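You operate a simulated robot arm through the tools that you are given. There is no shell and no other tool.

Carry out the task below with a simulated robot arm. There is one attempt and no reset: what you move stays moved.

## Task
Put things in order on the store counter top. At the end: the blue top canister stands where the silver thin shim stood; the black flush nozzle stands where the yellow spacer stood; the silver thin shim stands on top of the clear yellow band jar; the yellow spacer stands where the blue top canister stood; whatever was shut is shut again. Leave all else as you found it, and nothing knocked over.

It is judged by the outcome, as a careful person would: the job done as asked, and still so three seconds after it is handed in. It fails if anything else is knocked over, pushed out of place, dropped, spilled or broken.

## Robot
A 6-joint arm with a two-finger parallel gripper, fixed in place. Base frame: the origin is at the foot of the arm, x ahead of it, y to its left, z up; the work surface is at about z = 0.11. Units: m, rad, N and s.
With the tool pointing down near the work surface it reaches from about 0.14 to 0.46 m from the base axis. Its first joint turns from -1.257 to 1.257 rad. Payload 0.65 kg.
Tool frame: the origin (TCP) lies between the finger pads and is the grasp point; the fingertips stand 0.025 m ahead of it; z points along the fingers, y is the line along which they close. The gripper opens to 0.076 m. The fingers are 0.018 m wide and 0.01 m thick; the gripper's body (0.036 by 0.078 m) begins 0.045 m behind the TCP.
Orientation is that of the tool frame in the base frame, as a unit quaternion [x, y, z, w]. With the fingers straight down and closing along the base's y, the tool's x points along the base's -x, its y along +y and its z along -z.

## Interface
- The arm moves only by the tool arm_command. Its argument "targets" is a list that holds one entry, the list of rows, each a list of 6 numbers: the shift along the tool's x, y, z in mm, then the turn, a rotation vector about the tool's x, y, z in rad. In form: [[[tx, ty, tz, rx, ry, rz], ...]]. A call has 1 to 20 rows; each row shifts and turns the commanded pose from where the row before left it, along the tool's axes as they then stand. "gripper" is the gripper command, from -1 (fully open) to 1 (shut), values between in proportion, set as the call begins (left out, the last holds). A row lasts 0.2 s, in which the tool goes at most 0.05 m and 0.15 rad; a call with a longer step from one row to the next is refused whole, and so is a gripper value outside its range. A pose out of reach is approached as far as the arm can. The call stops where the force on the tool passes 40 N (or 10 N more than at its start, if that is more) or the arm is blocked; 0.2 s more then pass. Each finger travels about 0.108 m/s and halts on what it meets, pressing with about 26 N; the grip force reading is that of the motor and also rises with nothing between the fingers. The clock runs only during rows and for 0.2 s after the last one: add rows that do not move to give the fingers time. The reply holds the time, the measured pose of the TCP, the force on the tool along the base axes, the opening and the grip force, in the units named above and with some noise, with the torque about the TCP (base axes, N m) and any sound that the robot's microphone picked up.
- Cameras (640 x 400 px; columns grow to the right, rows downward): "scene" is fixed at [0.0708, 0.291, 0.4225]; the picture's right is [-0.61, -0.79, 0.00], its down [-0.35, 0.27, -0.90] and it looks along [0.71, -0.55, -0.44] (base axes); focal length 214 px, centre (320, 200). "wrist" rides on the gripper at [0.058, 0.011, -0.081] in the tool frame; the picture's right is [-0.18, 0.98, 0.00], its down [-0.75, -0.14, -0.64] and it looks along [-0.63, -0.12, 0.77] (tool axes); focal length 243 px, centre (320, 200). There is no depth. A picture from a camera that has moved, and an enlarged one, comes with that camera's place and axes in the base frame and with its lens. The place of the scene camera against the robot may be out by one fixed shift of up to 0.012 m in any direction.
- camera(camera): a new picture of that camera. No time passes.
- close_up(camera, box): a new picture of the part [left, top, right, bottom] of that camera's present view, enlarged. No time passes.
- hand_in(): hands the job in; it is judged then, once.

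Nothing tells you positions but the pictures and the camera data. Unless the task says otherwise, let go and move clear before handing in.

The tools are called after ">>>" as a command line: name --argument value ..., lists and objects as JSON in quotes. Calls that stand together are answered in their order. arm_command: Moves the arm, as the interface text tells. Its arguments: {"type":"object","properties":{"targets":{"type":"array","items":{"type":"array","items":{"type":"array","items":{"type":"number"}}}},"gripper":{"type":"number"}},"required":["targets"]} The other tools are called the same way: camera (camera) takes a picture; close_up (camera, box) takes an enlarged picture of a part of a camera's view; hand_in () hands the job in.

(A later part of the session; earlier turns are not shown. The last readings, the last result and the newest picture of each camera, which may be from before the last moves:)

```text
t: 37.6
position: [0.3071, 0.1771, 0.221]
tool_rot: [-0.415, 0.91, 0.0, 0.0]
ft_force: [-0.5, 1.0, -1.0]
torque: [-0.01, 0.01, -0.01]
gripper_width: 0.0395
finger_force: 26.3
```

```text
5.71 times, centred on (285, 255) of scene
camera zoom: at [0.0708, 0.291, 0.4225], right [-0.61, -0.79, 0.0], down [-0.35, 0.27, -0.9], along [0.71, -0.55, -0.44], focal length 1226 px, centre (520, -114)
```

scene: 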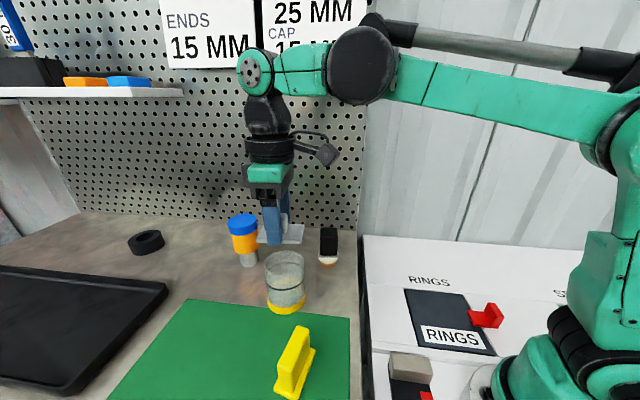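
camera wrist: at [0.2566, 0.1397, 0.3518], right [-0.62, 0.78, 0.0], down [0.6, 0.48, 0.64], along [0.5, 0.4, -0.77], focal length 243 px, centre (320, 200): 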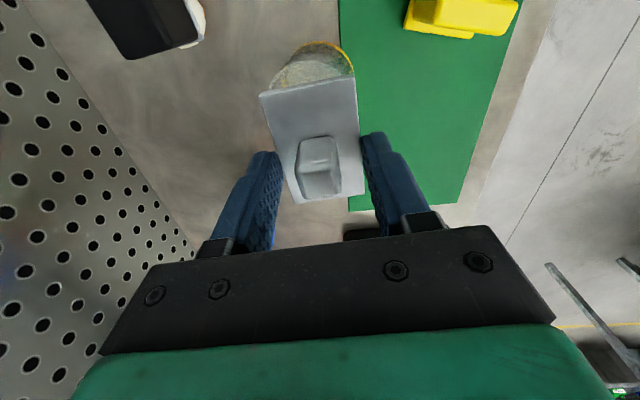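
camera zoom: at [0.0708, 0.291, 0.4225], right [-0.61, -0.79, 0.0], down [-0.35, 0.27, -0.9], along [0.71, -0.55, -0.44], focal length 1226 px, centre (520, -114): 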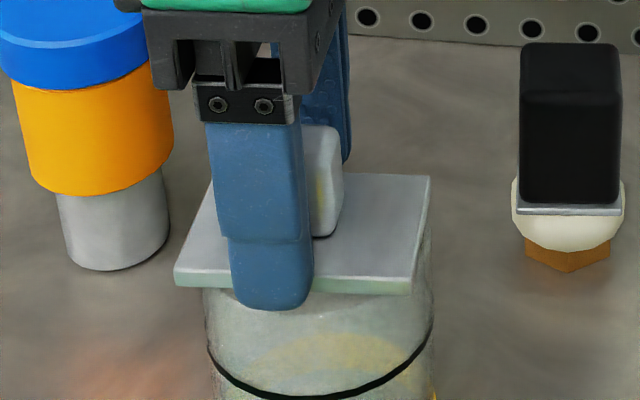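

No contact yet; I'll continue in 1 mm steps.

>>> arm_command --targets '[[[0, 0, 1, 0, 0, 0], [0, 0, 0, 0, 0, 0]]]'

>>> arm_command --targets '[[[0, 0, 1, 0, 0, 0], [0, 0, 0, 0, 0, 0]]]'

>>> close_up --camera "wrist" --box '[220, 30, 420, 210]'

```text
t: 38.2
position: [0.3074, 0.1766, 0.2191]
tool_rot: [-0.416, 0.91, 0.0, 0.0]
ft_force: [0.2, 0.3, -0.8]
torque: [0.0, -0.01, 0.04]
gripper_width: 0.0395
finger_force: 26.0
```

```text
t: 38.8
position: [0.3069, 0.178, 0.2192]
tool_rot: [-0.416, 0.91, 0.0, 0.0]
ft_force: [0.9, 0.1, -1.0]
torque: [0.02, 0.01, -0.03]
gripper_width: 0.0395
finger_force: 25.8
```

```text
2.22 times, centred on (320, 120) of wrist
camera zoom: at [0.2593, 0.1407, 0.3], right [-0.62, 0.78, 0.0], down [0.6, 0.48, 0.64], along [0.5, 0.4, -0.77], focal length 539 px, centre (320, 378)
```

zoom: 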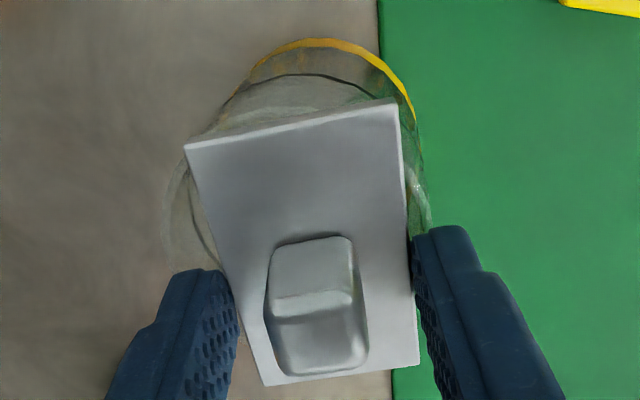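

The plate sits about 3 mm to one side of the rim. I'll nudge it back and keep lowering.

>>> arm_command --targets '[[[-2, -2.5, 0, 0, 0, 0], [0, 0, 0, 0, 0, 0]]]'

>>> arm_command --targets '[[[0, 0, 1, 0, 0, 0], [0, 0, 0, 0, 0, 0]]]'

>>> arm_command --targets '[[[0, 0, 1, 0, 0, 0], [0, 0, 0, 0, 0, 0]]]'

>>> close_up --camera "scene" --box '[240, 220, 330, 290]'

```text
t: 39.4
position: [0.3114, 0.1768, 0.218]
tool_rot: [-0.416, 0.91, 0.0, 0.0]
ft_force: [-0.4, 0.2, -0.7]
torque: [0.01, 0.03, 0.0]
gripper_width: 0.0393
finger_force: 25.9
```

```text
t: 40.0
position: [0.3107, 0.1767, 0.2191]
tool_rot: [-0.415, 0.91, 0.0, 0.0]
ft_force: [1.2, -0.1, -1.4]
torque: [0.01, 0.0, 0.0]
gripper_width: 0.0391
finger_force: 26.0
```

```text
t: 40.6
position: [0.3093, 0.1769, 0.2163]
tool_rot: [-0.415, 0.91, 0.0, 0.001]
ft_force: [0.7, -0.3, 7.3]
torque: [0.13, 0.09, -0.02]
gripper_width: 0.0394
finger_force: 26.4
```

```text
5.71 times, centred on (285, 255) of scene
camera zoom: at [0.0708, 0.291, 0.4225], right [-0.61, -0.79, 0.0], down [-0.35, 0.27, -0.9], along [0.71, -0.55, -0.44], focal length 1226 px, centre (520, -114)
```

zoom: 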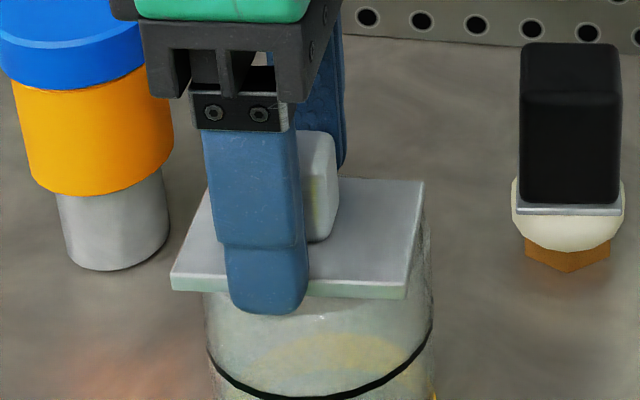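

Contact: 7 N upward, with the plate resting on the rim. I'll open just enough to free the plate edges, then rise.

>>> arm_command --targets '[[[0, 0, -0.5, 0, 0, 0], [0, 0, 0, 0, 0, 0], [0, 0, 0, 0, 0, 0]]]' --gripper -0.2

>>> close_up --camera "scene" --box '[240, 220, 330, 290]'

>>> close_up --camera "wrist" --box '[220, 30, 420, 210]'

```text
t: 41.4
position: [0.3099, 0.1783, 0.2175]
tool_rot: [-0.416, 0.91, 0.001, 0.0]
ft_force: [-0.3, 0.3, 0.9]
torque: [-0.02, -0.02, 0.03]
gripper_width: 0.0457
finger_force: 0.1
```

```text
5.71 times, centred on (285, 255) of scene
camera zoom: at [0.0708, 0.291, 0.4225], right [-0.61, -0.79, 0.0], down [-0.35, 0.27, -0.9], along [0.71, -0.55, -0.44], focal length 1226 px, centre (520, -114)
```

zoom: 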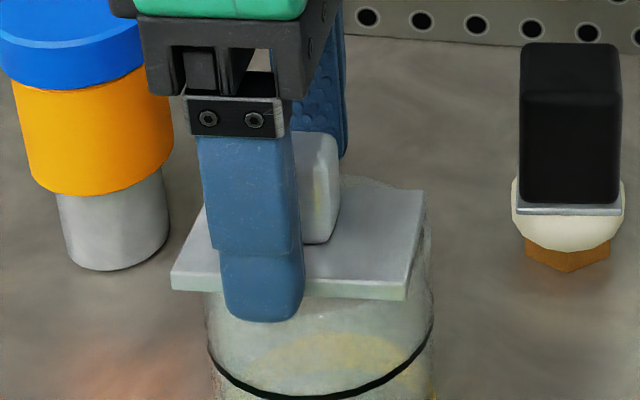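

```text
2.22 times, centred on (320, 120) of wrist
camera zoom: at [0.2626, 0.1406, 0.2989], right [-0.62, 0.78, 0.0], down [0.6, 0.48, 0.64], along [0.5, 0.4, -0.77], focal length 539 px, centre (320, 378)
```

zoom: 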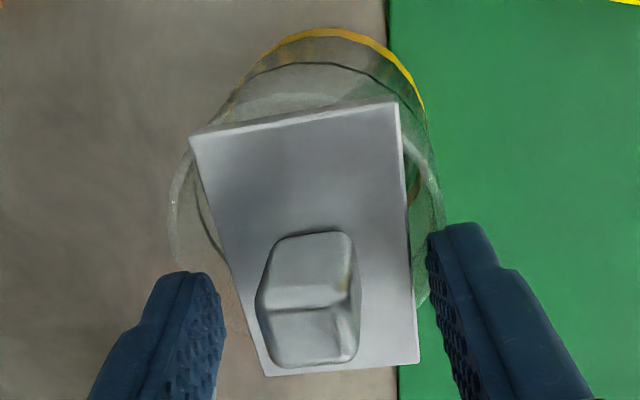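

The plate is resting on the rim and released. I'll rise straight up and check.

>>> arm_command --targets '[[[0, 0, -3, 0, 0, 0], [0, 0, -6, 0, 0, 0], [0, 0, -10, 0, 0, 0], [0, 0, -15, 0, 0, 0], [0, 0, -20, 0, 0, 0], [0, 0, -20, 0, 0, 0], [0, 0, 0, 0, 0, 0]]]'

>>> close_up --camera "scene" --box '[210, 200, 350, 320]'

>>> camera --camera "wrist"

>>> camera --camera "scene"

```text
t: 43.0
position: [0.3107, 0.1776, 0.2921]
tool_rot: [-0.416, 0.91, 0.0, 0.0]
ft_force: [-0.3, 0.5, -0.3]
torque: [0.03, 0.02, -0.03]
gripper_width: 0.0454
finger_force: 0.0
```

```text
3.33 times, centred on (280, 260) of scene
camera zoom: at [0.0708, 0.291, 0.4225], right [-0.61, -0.79, 0.0], down [-0.35, 0.27, -0.9], along [0.71, -0.55, -0.44], focal length 715 px, centre (453, 0)
```

zoom: 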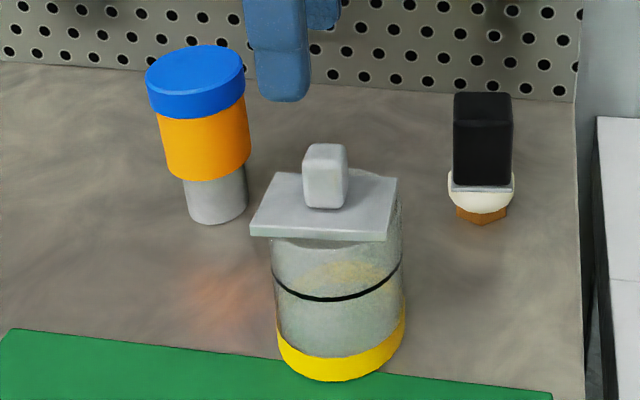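

```text
taken
camera wrist: at [0.2636, 0.1407, 0.3739], right [-0.62, 0.78, 0.0], down [0.6, 0.48, 0.64], along [0.5, 0.4, -0.77], focal length 243 px, centre (320, 200)
```

wrist: 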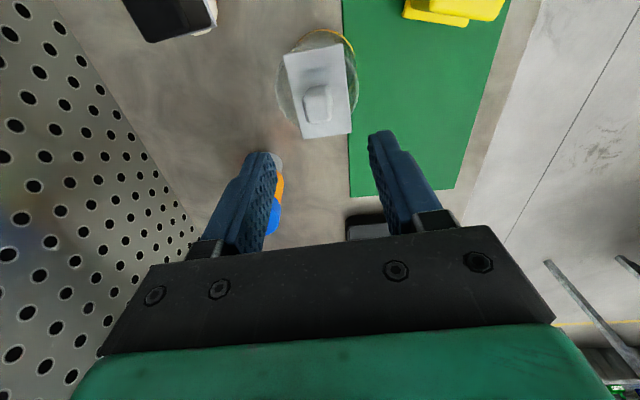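

```text
taken
```

scene: 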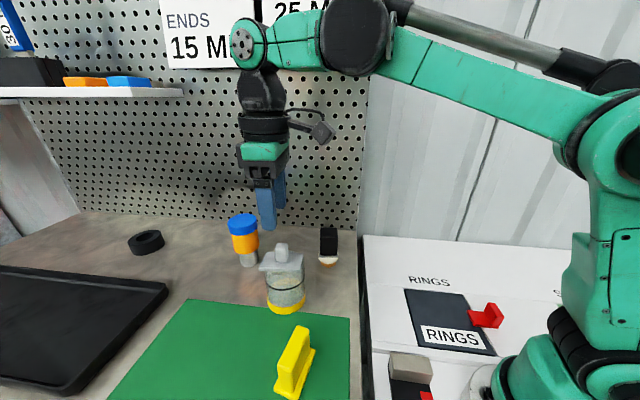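

The shim stands level on the jar and the jar hasn't moved. Next I'll line up a good view of the canister, turning the tool toward it.

>>> arm_command --targets '[[[1, -13, 0, 0, 0, 0], [1, -13, 0, 0, 0, 0], [1, -12.7, 0, 0, 0, 0], [0, 0, 0, 0, 0, 0.147], [0, 0, 0, 0, 0, 0.147], [0, 0, 0, 0, 0, 0.147], [0, 0, 0, 0, 0, 0]]]' --gripper -1

>>> camera --camera "wrist"

>>> close_up --camera "wrist" --box '[240, 60, 420, 240]'

```text
t: 44.6
position: [0.337, 0.1508, 0.2909]
tool_rot: [-0.206, 0.978, 0.0, 0.0]
ft_force: [0.1, 0.4, 0.3]
torque: [0.04, 0.02, -0.05]
gripper_width: 0.0761
finger_force: 0.0
```

```text
taken
camera wrist: at [0.2783, 0.1362, 0.3728], right [-0.23, 0.97, 0.0], down [0.75, 0.17, 0.64], along [0.63, 0.15, -0.77], focal length 243 px, centre (320, 200)
```

wrist: 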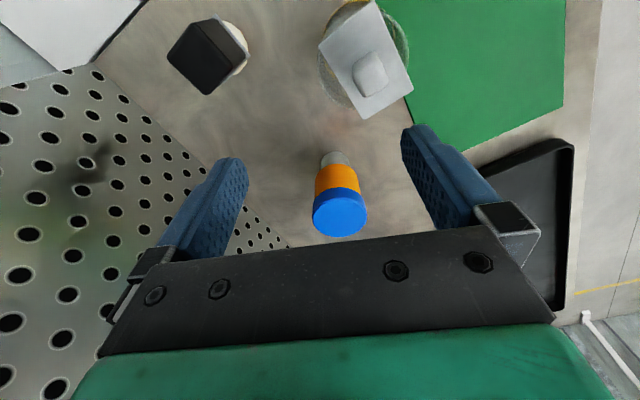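

```text
2.22 times, centred on (330, 150) of wrist
camera zoom: at [0.2783, 0.1362, 0.3728], right [-0.23, 0.97, 0.0], down [0.75, 0.17, 0.64], along [0.63, 0.15, -0.77], focal length 539 px, centre (298, 311)
```

zoom: 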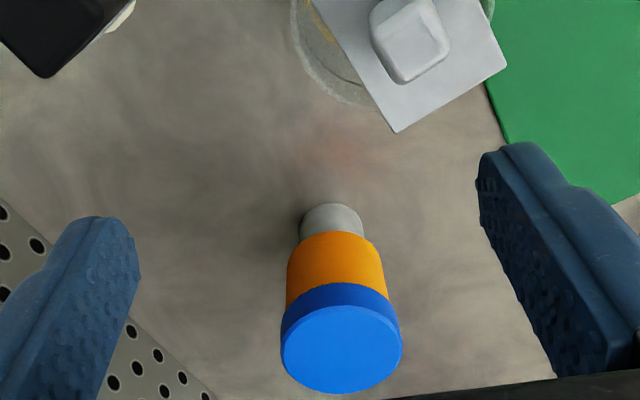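

Clear view: the canister is at (0.429, 0.191), top at z ≈ 0.208, cap about 51 mm across, reach 0.47 m. That is beyond straight-down reach, so I'll tilt the tool 18° outward and approach from above, clear of the jar.

>>> arm_command --targets '[[[0, 0, 0, 0, -0.105, 0], [0, 0, 0, 0, -0.105, 0], [0, 0, 0, 0, -0.104, 0], [-14.27, 0, 4.63, 0, 0, 0], [-14.27, 0, 4.63, 0, 0, 0], [-14.27, 0, 4.63, 0, 0, 0], [-14.27, 0, 4.63, 0, 0, 0], [-6.53, 0, 12.9, 0, 0, 0], [-6.53, 0, 12.9, 0, 0, 0], [-6.53, 0, 12.9, 0, 0, 0], [-6.53, 0, 12.9, 0, 0, 0], [0, 0, 0, 0, 0, 0]]]' --gripper -1

>>> camera --camera "wrist"

>>> close_up --camera "scene" --box '[190, 140, 390, 300]'

```text
t: 47.2
position: [0.4294, 0.1898, 0.2488]
tool_rot: [-0.205, 0.966, 0.032, 0.153]
ft_force: [0.0, 0.4, 0.1]
torque: [0.02, 0.01, 0.02]
gripper_width: 0.0761
finger_force: 0.1
```

```text
taken
camera wrist: at [0.3508, 0.1668, 0.3087], right [-0.24, 0.97, 0.06], down [0.53, 0.08, 0.84], along [0.81, 0.23, -0.53], focal length 243 px, centre (320, 200)
```

wrist: 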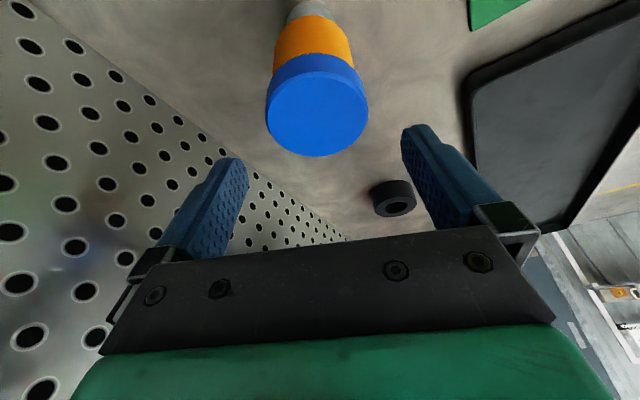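

```text
2.50 times, centred on (290, 220) of scene
camera zoom: at [0.0708, 0.291, 0.4225], right [-0.61, -0.79, 0.0], down [-0.35, 0.27, -0.9], along [0.71, -0.55, -0.44], focal length 536 px, centre (395, 150)
```

zoom: 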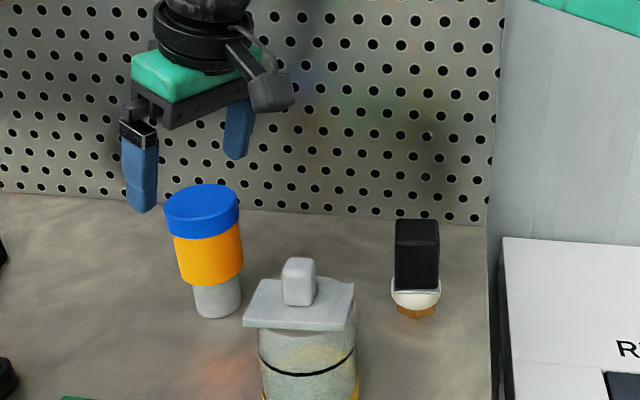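

The gripper is centred above the canister to within about 1 mm. I'll descend so the pads sit around the blue top and upper body.

>>> arm_command --targets '[[[3.21, 0, 9.9, 0, 0, 0], [3.21, 0, 9.9, 0, 0, 0], [3.21, 0, 9.9, 0, 0, 0], [3.21, 0, 9.9, 0, 0, 0], [3.21, 0, 9.9, 0, 0, 0], [0, 0, 0, 0, 0, 0]]]'

>>> camera --camera "wrist"

>>> close_up --camera "scene" --box '[190, 160, 350, 290]'

```text
t: 48.6
position: [0.4293, 0.191, 0.1972]
tool_rot: [-0.205, 0.966, 0.032, 0.153]
ft_force: [1.1, -0.2, 1.0]
torque: [0.0, -0.03, -0.03]
gripper_width: 0.0759
finger_force: 0.1
```

```text
taken
camera wrist: at [0.3503, 0.1677, 0.257], right [-0.24, 0.97, 0.06], down [0.53, 0.08, 0.84], along [0.81, 0.23, -0.53], focal length 243 px, centre (320, 200)
```

wrist: 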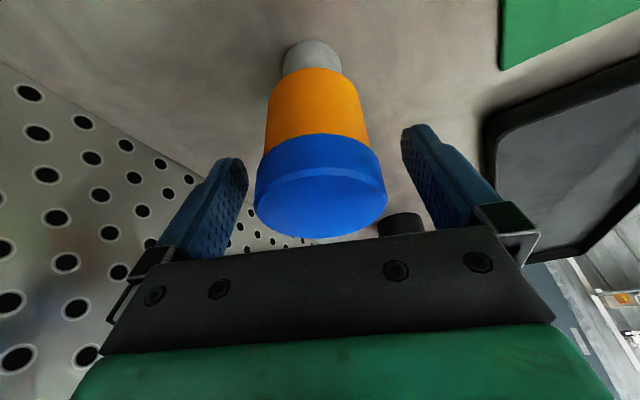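

```text
3.08 times, centred on (270, 225) of scene
camera zoom: at [0.0708, 0.291, 0.4225], right [-0.61, -0.79, 0.0], down [-0.35, 0.27, -0.9], along [0.71, -0.55, -0.44], focal length 660 px, centre (474, 123)
```

zoom: 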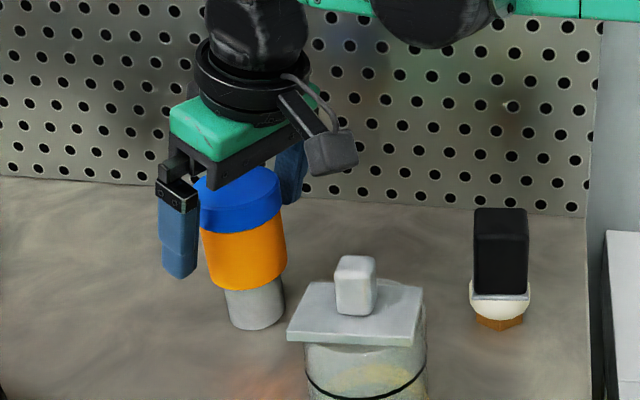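

The cap is centred between the fingers. I'll close on it and test with a small lift.

>>> arm_command --targets '[[[0, 0, 0, 0, 0, 0], [0, 0, 0, 0, 0, 0], [0, 0, 0, 0, 0, 0], [0, 0, 0, 0, 0, 0]]]' --gripper 1

>>> close_up --camera "scene" --box '[190, 160, 350, 290]'

>>> camera --camera "wrist"

```text
t: 49.6
position: [0.4289, 0.1909, 0.198]
tool_rot: [-0.204, 0.966, 0.033, 0.154]
ft_force: [1.1, 1.1, 0.2]
torque: [-0.02, 0.0, 0.02]
gripper_width: 0.0507
finger_force: 25.9
```

```text
3.08 times, centred on (270, 225) of scene
camera zoom: at [0.0708, 0.291, 0.4225], right [-0.61, -0.79, 0.0], down [-0.35, 0.27, -0.9], along [0.71, -0.55, -0.44], focal length 660 px, centre (474, 123)
```

zoom: 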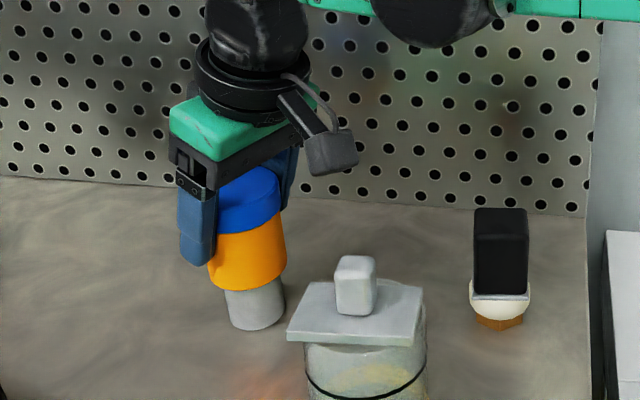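

```text
taken
camera wrist: at [0.3503, 0.1677, 0.2571], right [-0.24, 0.97, 0.06], down [0.53, 0.08, 0.84], along [0.81, 0.23, -0.53], focal length 243 px, centre (320, 200)
```

wrist: 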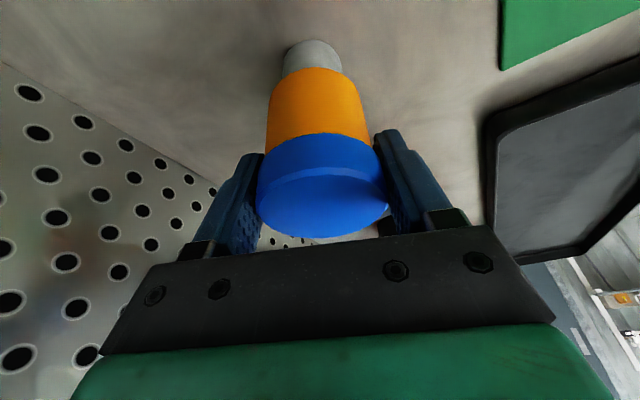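

Gripped at 50.7 mm. I'll lift 8 mm slowly and verify the whole canister comes up.

>>> arm_command --targets '[[[-0.31, 0, -0.95, 0, 0, 0], [-0.62, 0, -1.9, 0, 0, 0], [-0.77, 0, -2.38, 0, 0, 0], [-0.77, 0, -2.38, 0, 0, 0], [0, 0, 0, 0, 0, 0], [0, 0, 0, 0, 0, 0]]]'

>>> close_up --camera "scene" --box '[190, 160, 350, 290]'

>>> camera --camera "wrist"

```text
t: 51.0
position: [0.4297, 0.1912, 0.2062]
tool_rot: [-0.204, 0.966, 0.032, 0.153]
ft_force: [0.0, 0.1, -1.7]
torque: [0.02, 0.03, -0.02]
gripper_width: 0.0508
finger_force: 25.6
```

```text
3.08 times, centred on (270, 225) of scene
camera zoom: at [0.0708, 0.291, 0.4225], right [-0.61, -0.79, 0.0], down [-0.35, 0.27, -0.9], along [0.71, -0.55, -0.44], focal length 660 px, centre (474, 123)
```

zoom: 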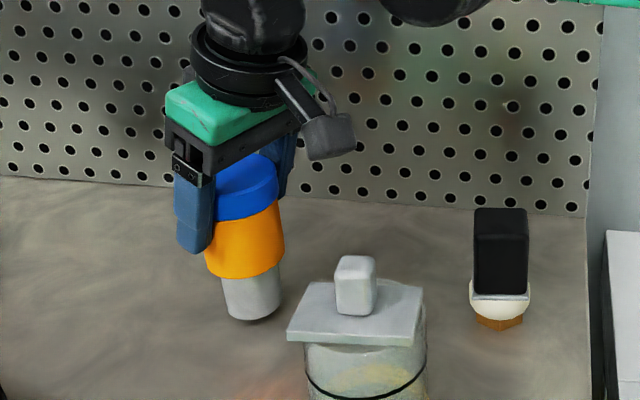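

```text
taken
camera wrist: at [0.3509, 0.1678, 0.2656], right [-0.24, 0.97, 0.06], down [0.53, 0.08, 0.84], along [0.81, 0.23, -0.53], focal length 243 px, centre (320, 200)
```

wrist: 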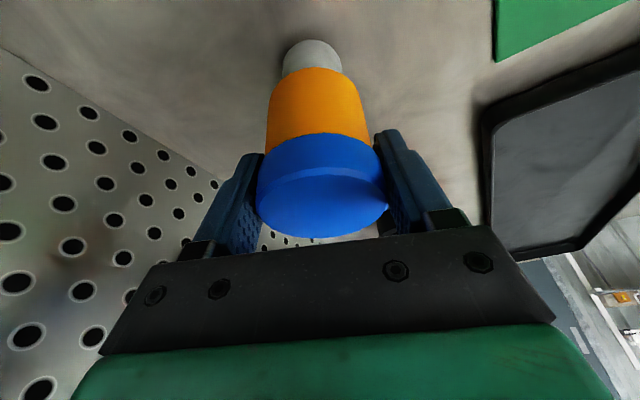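

The canister lifts as one piece. I'll raise it and carry it across to above the shim's old spot.

>>> arm_command --targets '[[[-2, 0, -6, 0, 0, 0], [-3.09, 0, -9.51, 0, 0, 0], [-3.09, 0, -9.51, 0, 0, 0], [-3.09, 0, -9.51, 0, 0, 0], [-1.2, 0, -3.6, 0, 0, 0], [3, 6.4, -1, 0, 0, 0], [6.07, 12.8, -1.97, 0, 0, 0], [6.07, 12.8, -1.97, 0, 0, 0], [6.07, 12.8, -1.97, 0, 0, 0], [6.07, 12.8, -1.97, 0, 0, 0], [6.07, 12.8, -1.97, 0, 0, 0], [6.07, 12.8, -1.97, 0, 0, 0], [6.07, 12.8, -1.97, 0, 0, 0], [6.07, 12.8, -1.97, 0, 0, 0], [6.07, 12.8, -1.97, 0, 0, 0], [6.07, 12.8, -1.97, 0, 0, 0], [6.07, 12.8, -1.97, 0, 0, 0], [6.07, 12.8, -1.97, 0, 0, 0], [6.07, 12.8, -1.97, 0, 0, 0], [0, 0, 0, 0, 0, 0]]]'

>>> camera --camera "scene"

>>> camera --camera "wrist"

```text
t: 55.2
position: [0.281, 0.3141, 0.2473]
tool_rot: [-0.205, 0.966, 0.033, 0.153]
ft_force: [0.3, -0.1, -1.7]
torque: [0.01, 0.0, 0.01]
gripper_width: 0.0505
finger_force: 26.2
```

```text
taken
```

scene: 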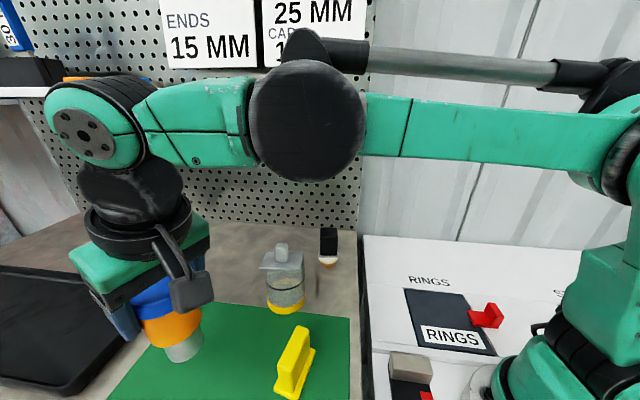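

```text
taken
camera wrist: at [0.2017, 0.2917, 0.3064], right [-0.24, 0.97, 0.06], down [0.53, 0.08, 0.84], along [0.81, 0.23, -0.53], focal length 243 px, centre (320, 200)
```

wrist: 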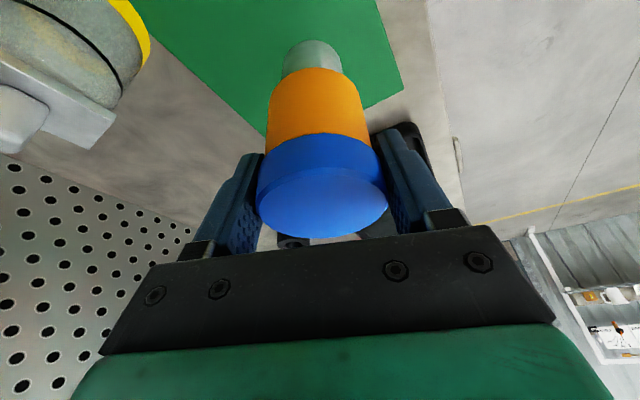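

Nearly above the spot. I'll make a small correction, then lower toward the mat.

>>> arm_command --targets '[[[2.5, 6.5, -0.8, 0, 0, 0], [2, 0, 6, 0, 0, 0], [3.17, 0, 9.75, 0, 0, 0], [3.17, 0, 9.75, 0, 0, 0], [3.17, 0, 9.75, 0, 0, 0], [1.2, 0, 3.7, 0, 0, 0], [0, 0, 0, 0, 0, 0], [0, 0, 0, 0, 0, 0]]]'

>>> close_up --camera "scene" --box '[110, 260, 270, 400]'

>>> camera --camera "wrist"

```text
t: 57.0
position: [0.2745, 0.3204, 0.2055]
tool_rot: [-0.205, 0.966, 0.033, 0.153]
ft_force: [-0.2, -0.2, -2.4]
torque: [0.0, 0.0, 0.01]
gripper_width: 0.0505
finger_force: 26.2
```

```text
2.86 times, centred on (190, 330) of scene
camera zoom: at [0.0708, 0.291, 0.4225], right [-0.61, -0.79, 0.0], down [-0.35, 0.27, -0.9], along [0.71, -0.55, -0.44], focal length 613 px, centre (691, -171)
```

zoom: 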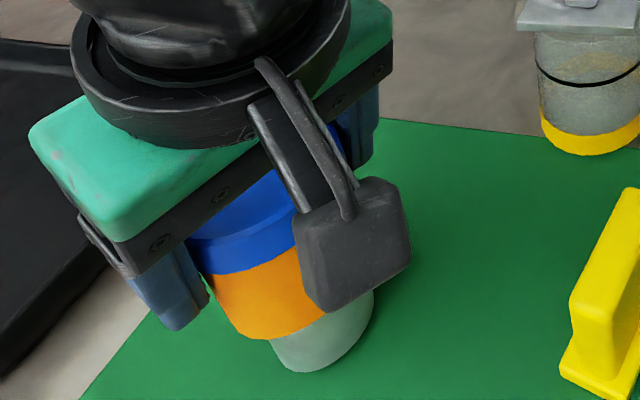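

```text
taken
camera wrist: at [0.1965, 0.2963, 0.2654], right [-0.24, 0.97, 0.06], down [0.53, 0.08, 0.84], along [0.81, 0.23, -0.53], focal length 243 px, centre (320, 200)
```

wrist: 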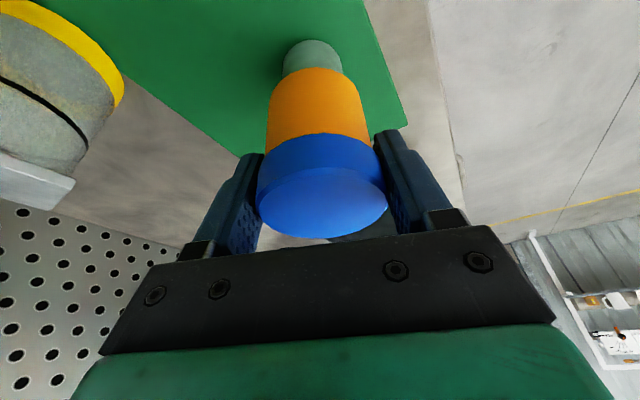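

>>> arm_command --targets '[[[0.62, 0, 1.9, 0, 0, 0], [0.31, 0, 0.95, 0, 0, 0], [0, 0, 0, 0, 0, 0]]]'

>>> arm_command --targets '[[[0.31, 0, 0.95, 0, 0, 0], [0, 0, 0, 0, 0, 0]]]'

>>> arm_command --targets '[[[0.31, 0, 0.95, 0, 0, 0], [0, 0, 0, 0, 0, 0]]]'

>>> arm_command --targets '[[[0.31, 0, 0.95, 0, 0, 0], [0, 0, 0, 0, 0, 0]]]'

```text
t: 57.8
position: [0.2755, 0.3191, 0.2027]
tool_rot: [-0.205, 0.966, 0.032, 0.153]
ft_force: [-0.7, 0.8, -1.7]
torque: [-0.02, 0.01, -0.03]
gripper_width: 0.0506
finger_force: 26.6
```

```text
t: 58.4
position: [0.2763, 0.3191, 0.2024]
tool_rot: [-0.204, 0.966, 0.033, 0.152]
ft_force: [-0.1, -0.8, -1.5]
torque: [-0.01, 0.01, 0.0]
gripper_width: 0.0508
finger_force: 25.0
```

```text
t: 59.0
position: [0.2748, 0.3197, 0.2026]
tool_rot: [-0.204, 0.966, 0.033, 0.153]
ft_force: [-1.7, -2.5, 16.5]
torque: [0.0, 0.2, 0.0]
gripper_width: 0.0507
finger_force: 26.1
```

```text
t: 59.6
position: [0.2762, 0.3176, 0.2006]
tool_rot: [-0.204, 0.966, 0.032, 0.154]
ft_force: [0.9, -1.5, 23.1]
torque: [0.0, -0.18, -0.05]
gripper_width: 0.0509
finger_force: 26.5
```

Firm contact with the mat. I'll ease off about 1 mm, then release gently.

>>> arm_command --targets '[[[-0.31, 0, -0.95, 0, 0, 0], [0, 0, 0, 0, 0, 0], [0, 0, 0, 0, 0, 0]]]'

>>> close_up --camera "scene" --box '[110, 260, 270, 400]'

```text
t: 60.4
position: [0.2751, 0.3184, 0.2013]
tool_rot: [-0.205, 0.966, 0.033, 0.152]
ft_force: [-0.7, 0.2, -2.5]
torque: [0.02, 0.02, -0.04]
gripper_width: 0.0508
finger_force: 26.0
```

```text
2.86 times, centred on (190, 330) of scene
camera zoom: at [0.0708, 0.291, 0.4225], right [-0.61, -0.79, 0.0], down [-0.35, 0.27, -0.9], along [0.71, -0.55, -0.44], focal length 613 px, centre (691, -171)
```

zoom: 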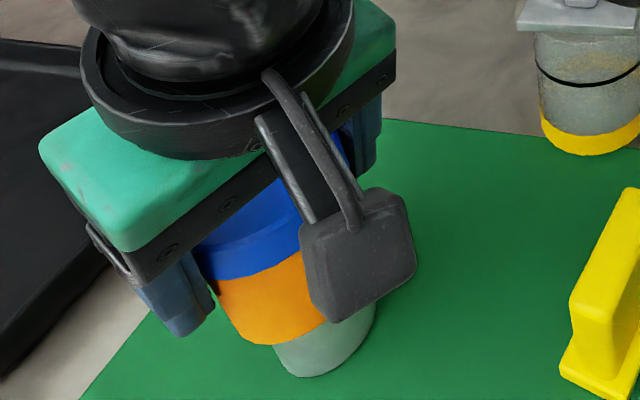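

>>> arm_command --targets '[[[0.15, 0, 0.48, 0, 0, 0], [0, 0, 0, 0, 0, 0]]]'

>>> arm_command --targets '[[[0, 0, 0, 0, 0, 0], [0, 0, 0, 0, 0, 0], [0, 0, 0, 0, 0, 0]]]' --gripper -0.45

>>> camera --camera "wrist"

```text
t: 61.0
position: [0.2751, 0.3185, 0.2017]
tool_rot: [-0.205, 0.966, 0.032, 0.153]
ft_force: [0.0, 0.2, -2.6]
torque: [0.01, 0.01, 0.0]
gripper_width: 0.0509
finger_force: 25.9
```

```text
t: 61.8
position: [0.2754, 0.3185, 0.2017]
tool_rot: [-0.205, 0.966, 0.033, 0.153]
ft_force: [0.1, -0.6, 0.1]
torque: [-0.03, -0.01, 0.01]
gripper_width: 0.0552
finger_force: 0.1
```

```text
taken
camera wrist: at [0.1969, 0.2963, 0.2602], right [-0.24, 0.97, 0.06], down [0.53, 0.08, 0.84], along [0.81, 0.23, -0.53], focal length 243 px, centre (320, 200)
```

wrist: 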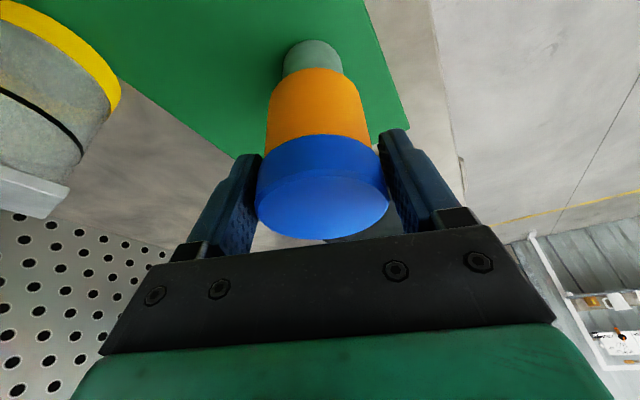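

Released and standing. I'll open fully and rise straight up.

>>> arm_command --targets '[[[0, 0, 0, 0, 0, 0], [0, 0, 0, 0, 0, 0], [-0.62, 0, -1.9, 0, 0, 0], [-1.5, 0, -4.75, 0, 0, 0], [-3.09, 0, -9.51, 0, 0, 0], [-3.09, 0, -9.51, 0, 0, 0], [-3.09, 0, -9.51, 0, 0, 0], [-3.09, 0, -9.51, 0, 0, 0], [-3.09, 0, -9.51, 0, 0, 0], [0, 0, 0, 0, 0, 0]]]' --gripper -1

>>> camera --camera "scene"

>>> camera --camera "wrist"

```text
t: 64.0
position: [0.2745, 0.3194, 0.2589]
tool_rot: [-0.205, 0.966, 0.032, 0.152]
ft_force: [-0.2, 0.9, -0.1]
torque: [0.02, 0.04, -0.04]
gripper_width: 0.0761
finger_force: 0.0
```

```text
taken
```

scene: 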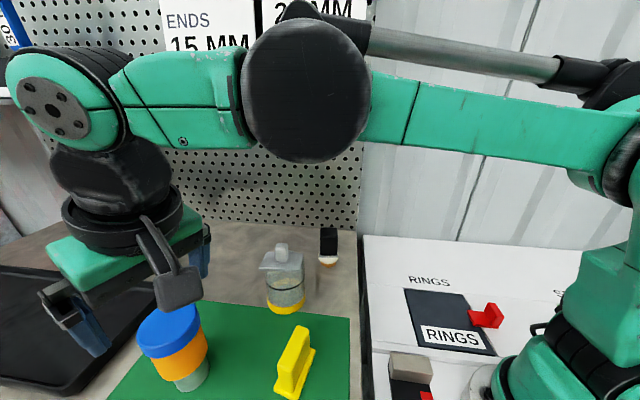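

```text
taken
camera wrist: at [0.1959, 0.2963, 0.3175], right [-0.24, 0.97, 0.06], down [0.53, 0.08, 0.84], along [0.81, 0.23, -0.53], focal length 243 px, centre (320, 200)
```

wrist: 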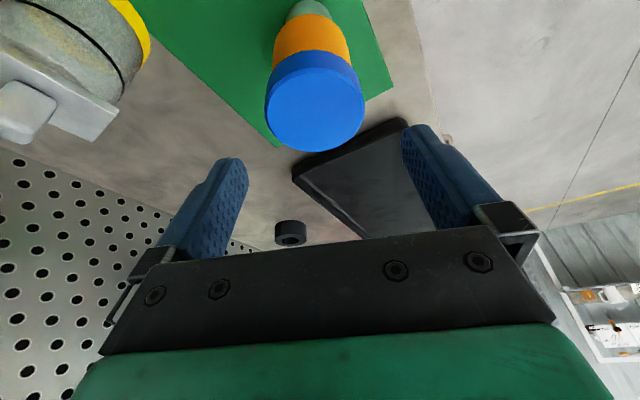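

The canister stands upright on the shim's old spot. Now I'll straighten the tool and move above the yellow spacer for a close look.

>>> arm_command --targets '[[[0, 0, 0, 0, 0.105, 0], [0, 0, 0, 0, 0.105, 0], [0, 0, 0, 0, 0.104, 0], [5, 0, -12, 0, 0, 0], [20.5, -11.8, -6, 0, 0, 0], [20.5, -11.8, -6, 0, 0, 0], [20.5, -11.8, -6, 0, 0, 0], [20.5, -11.8, -6, 0, 0, 0], [20.5, -11.8, -5, 0, 0, 0], [0, 0, 0, 0, 0, -0.126], [0, 0, 0, 0, 0, 0]]]'

>>> camera --camera "wrist"

>>> close_up --camera "scene" --box '[240, 300, 350, 400]'

>>> close_up --camera "scene" --box '[110, 280, 250, 400]'

```text
t: 66.4
position: [0.2002, 0.2208, 0.2982]
tool_rot: [-0.268, 0.964, 0.001, 0.0]
ft_force: [-0.2, 0.3, 1.3]
torque: [0.02, -0.02, -0.04]
gripper_width: 0.0762
finger_force: 0.1
```

```text
taken
camera wrist: at [0.1442, 0.1998, 0.3793], right [-0.35, 0.94, 0.0], down [0.72, 0.27, 0.64], along [0.6, 0.23, -0.77], focal length 243 px, centre (320, 200)
```

wrist: 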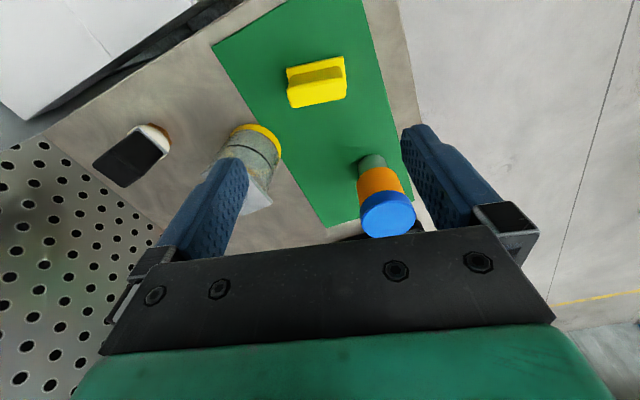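

```text
4.00 times, centred on (295, 350) of scene
camera zoom: at [0.0708, 0.291, 0.4225], right [-0.61, -0.79, 0.0], down [-0.35, 0.27, -0.9], along [0.71, -0.55, -0.44], focal length 858 px, centre (420, -400)
```

zoom: 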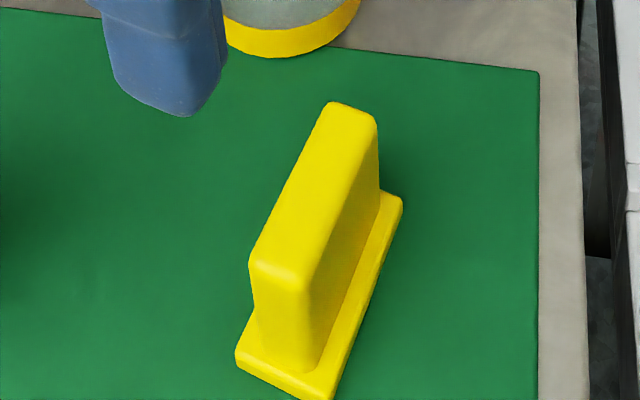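

```text
3.33 times, centred on (180, 340) of scene
camera zoom: at [0.0708, 0.291, 0.4225], right [-0.61, -0.79, 0.0], down [-0.35, 0.27, -0.9], along [0.71, -0.55, -0.44], focal length 715 px, centre (787, -267)
```

zoom: 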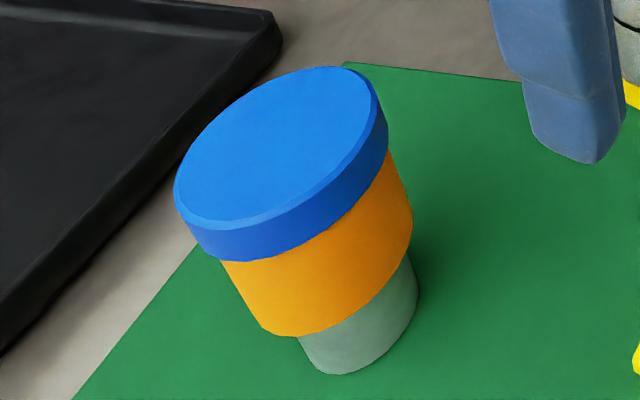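

>>> close_up --camera "wrist" --box '[260, 40, 370, 120]'

>>> close_up --camera "wrist" --box '[330, 130, 440, 250]'

>>> close_up --camera "wrist" --box '[70, 100, 190, 200]'

```text
5.00 times, centred on (315, 80) of wrist
camera zoom: at [0.1442, 0.1998, 0.3793], right [-0.35, 0.94, 0.0], down [0.72, 0.27, 0.64], along [0.6, 0.23, -0.77], focal length 1213 px, centre (345, 800)
```

zoom: 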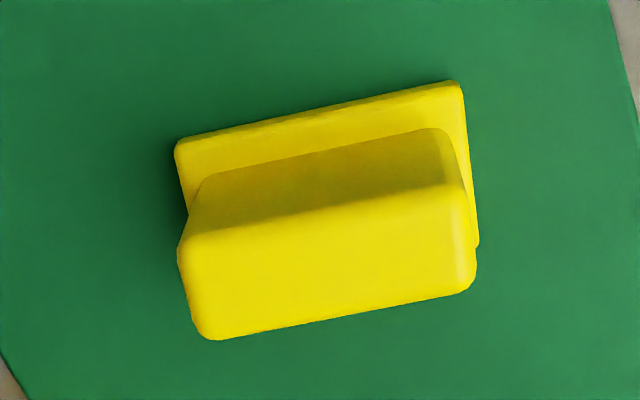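

```text
3.33 times, centred on (385, 190) of wrist
camera zoom: at [0.1442, 0.1998, 0.3793], right [-0.35, 0.94, 0.0], down [0.72, 0.27, 0.64], along [0.6, 0.23, -0.77], focal length 809 px, centre (103, 233)
```

zoom: 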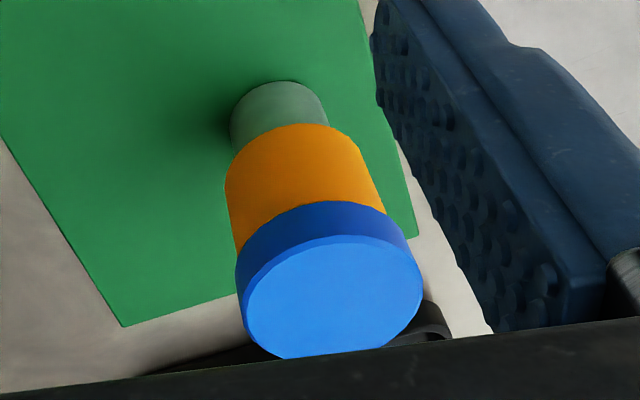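

```text
4.00 times, centred on (130, 150) of wrist
camera zoom: at [0.1442, 0.1998, 0.3793], right [-0.35, 0.94, 0.0], down [0.72, 0.27, 0.64], along [0.6, 0.23, -0.77], focal length 970 px, centre (1080, 400)
```

zoom: 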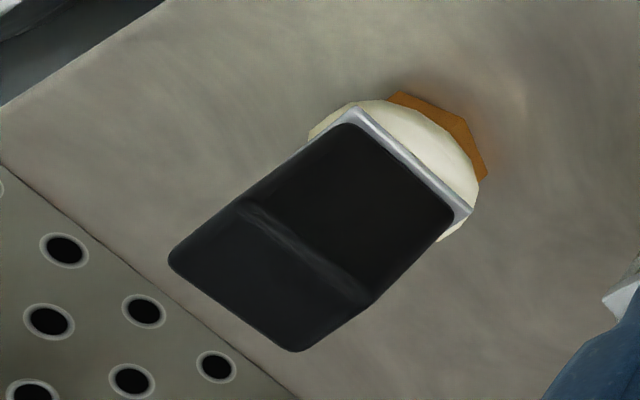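

Canister checks out at about (0.275, 0.320). The spacer's centre is at about (0.2045, 0.220), with a fin of 50 x 16 mm reaching z ≈ 0.16 and its long axis at 121°. I'll tilt 12° (needed later at the far spot), line up with the fin's ends and come down to just above it.

>>> arm_command --targets '[[[-3.3, -2.6, 0, 0, 0, 0], [0, 0, 0, 0, -0.105, 0], [0, 0, 0, 0, -0.1044, 0], [3.74, 0, 17.6, 0, 0, 0], [3.74, 0, 17.6, 0, 0, 0], [3.74, 0, 17.6, 0, 0, 0], [3.74, 0, 17.6, 0, 0, 0], [3.74, 0, 17.6, 0, 0, 0], [2.5, 0, 11.7, 0, 0, 0], [0, 0, 0, 0, 0, 0]]]' --gripper -1

>>> camera --camera "wrist"

>>> close_up --camera "scene" --box '[230, 270, 390, 400]'

```text
t: 68.6
position: [0.2062, 0.2198, 0.1951]
tool_rot: [-0.267, 0.958, 0.029, 0.101]
ft_force: [1.1, 0.2, -0.3]
torque: [0.01, -0.03, 0.02]
gripper_width: 0.0759
finger_force: 0.1
```

```text
taken
camera wrist: at [0.1358, 0.1909, 0.2634], right [-0.35, 0.93, 0.04], down [0.59, 0.19, 0.79], along [0.73, 0.3, -0.62], focal length 243 px, centre (320, 200)
```

wrist: 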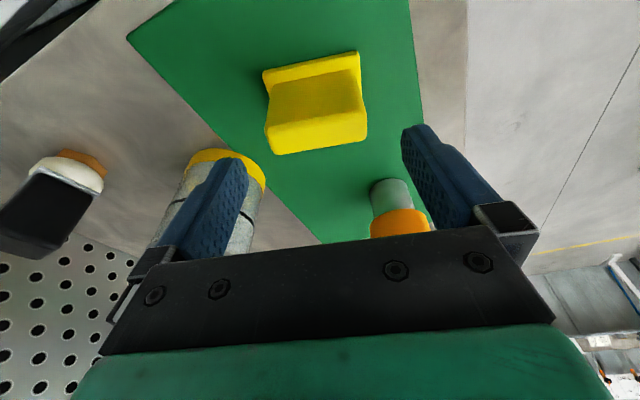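

```text
3.08 times, centred on (310, 335) of scene
camera zoom: at [0.0708, 0.291, 0.4225], right [-0.61, -0.79, 0.0], down [-0.35, 0.27, -0.9], along [0.71, -0.55, -0.44], focal length 660 px, centre (351, -215)
```

zoom: 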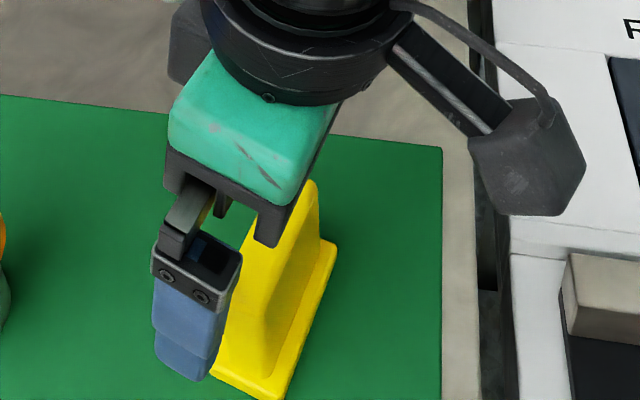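

Aligned with the fin. I'll descend so the fingers straddle its ends, staying above the base plate.

>>> arm_command --targets '[[[1.87, -0.8, 8.8, 0, 0, 0], [1.87, 0, 8.8, 0, 0, 0], [1.87, 0, 8.8, 0, 0, 0], [1.87, 0, 8.8, 0, 0, 0], [1.6, 0, 7.5, 0, 0, 0], [0, 0, 0, 0, 0, 0]]]'

>>> camera --camera "wrist"

>>> camera --camera "scene"

```text
t: 70.0
position: [0.2063, 0.2193, 0.1536]
tool_rot: [-0.267, 0.958, 0.028, 0.101]
ft_force: [-0.1, 0.5, -0.6]
torque: [0.02, -0.04, 0.0]
gripper_width: 0.0761
finger_force: 0.1
```

```text
taken
camera wrist: at [0.1358, 0.1911, 0.22], right [-0.35, 0.93, 0.04], down [0.59, 0.19, 0.79], along [0.73, 0.3, -0.62], focal length 243 px, centre (320, 200)
```

wrist: 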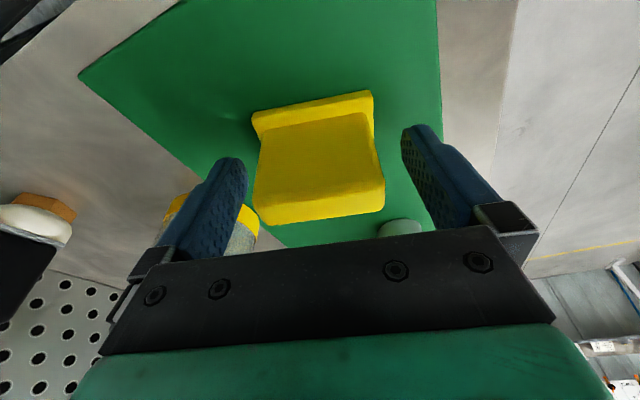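

```text
taken
```

scene: 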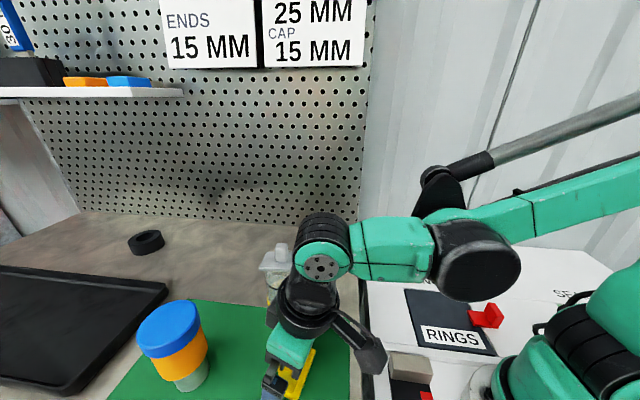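

>>> arm_command --targets '[[[0.4, 0, 1.96, 0, 0, 0], [0, 0, 0, 0, 0, 0]]]'

>>> arm_command --targets '[[[0, 0, 0, 0, 0, 0], [0, 0, 0, 0, 0, 0], [0, 0, 0, 0, 0, 0], [0, 0, 0, 0, 0, 0]]]' --gripper 1

>>> camera --camera "wrist"

>>> close_up --camera "scene" --box '[230, 300, 360, 400]'

```text
t: 70.6
position: [0.206, 0.2204, 0.1508]
tool_rot: [-0.267, 0.958, 0.028, 0.101]
ft_force: [0.8, 0.3, -0.6]
torque: [-0.03, 0.0, 0.01]
gripper_width: 0.076
finger_force: 0.1
```

```text
t: 71.6
position: [0.2043, 0.2207, 0.1508]
tool_rot: [-0.268, 0.958, 0.028, 0.101]
ft_force: [0.0, -0.2, -0.3]
torque: [-0.02, 0.05, 0.04]
gripper_width: 0.0491
finger_force: 25.7
```

```text
taken
camera wrist: at [0.1359, 0.1913, 0.2181], right [-0.35, 0.93, 0.04], down [0.59, 0.19, 0.79], along [0.73, 0.3, -0.62], focal length 243 px, centre (320, 200)
```

wrist: 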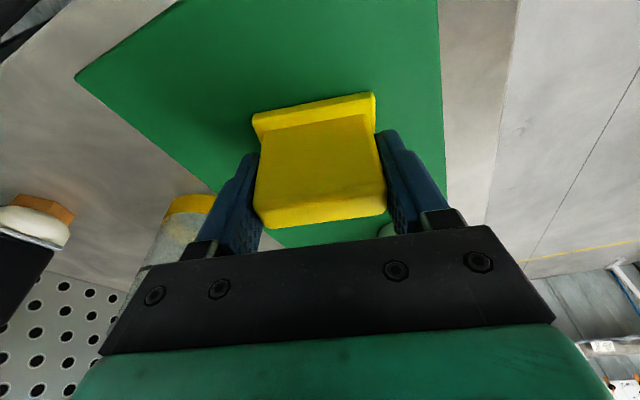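

```text
4.00 times, centred on (295, 350) of scene
camera zoom: at [0.0708, 0.291, 0.4225], right [-0.61, -0.79, 0.0], down [-0.35, 0.27, -0.9], along [0.71, -0.55, -0.44], focal length 858 px, centre (420, -400)
```

zoom: 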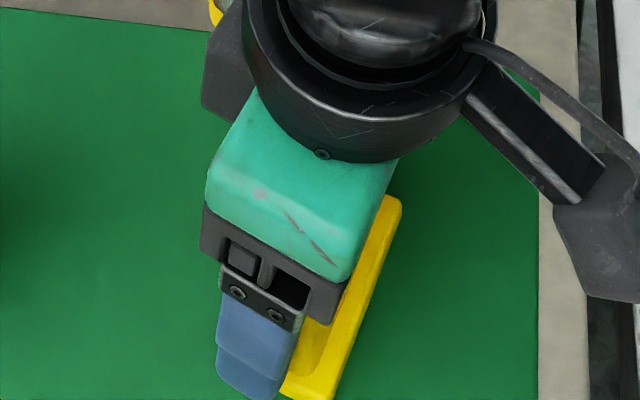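

Gripped at 49 mm across the fin. I'll test with a slow 10 mm lift.

>>> arm_command --targets '[[[-0.21, 0, -0.98, 0, 0, 0], [-0.42, 0, -1.96, 0, 0, 0], [-0.62, 0, -2.93, 0, 0, 0], [-0.83, 0, -3.91, 0, 0, 0], [0, 0, 0, 0, 0, 0], [0, 0, 0, 0, 0, 0]]]'

>>> camera --camera "wrist"

>>> close_up --camera "scene" --box '[230, 300, 360, 400]'

```text
t: 73.0
position: [0.2049, 0.2202, 0.1598]
tool_rot: [-0.267, 0.958, 0.027, 0.1]
ft_force: [-0.4, -0.6, -0.8]
torque: [0.05, -0.01, -0.02]
gripper_width: 0.0492
finger_force: 26.1
```

```text
taken
camera wrist: at [0.1356, 0.191, 0.2277], right [-0.35, 0.93, 0.04], down [0.59, 0.19, 0.79], along [0.73, 0.3, -0.62], focal length 243 px, centre (320, 200)
```

wrist: 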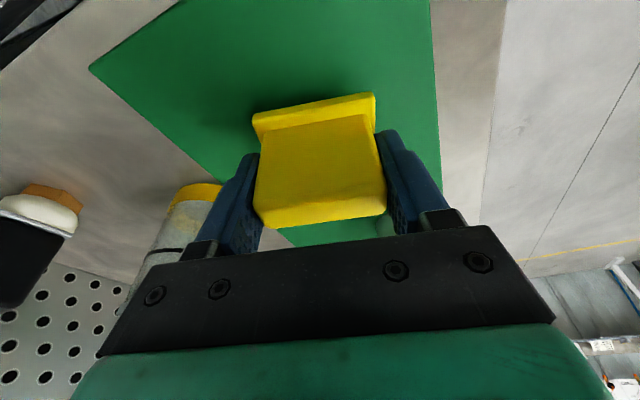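

```text
4.00 times, centred on (295, 350) of scene
camera zoom: at [0.0708, 0.291, 0.4225], right [-0.61, -0.79, 0.0], down [-0.35, 0.27, -0.9], along [0.71, -0.55, -0.44], focal length 858 px, centre (420, -400)
```

zoom: 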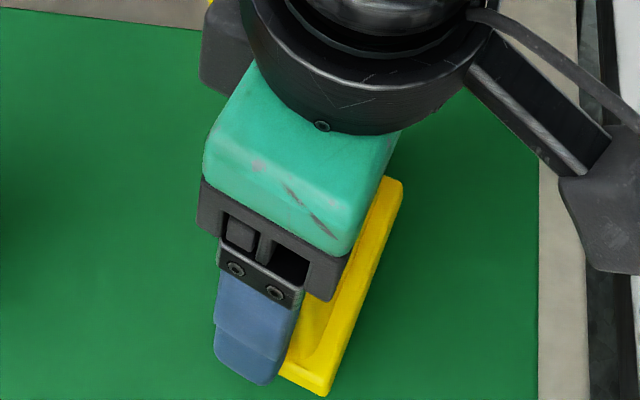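

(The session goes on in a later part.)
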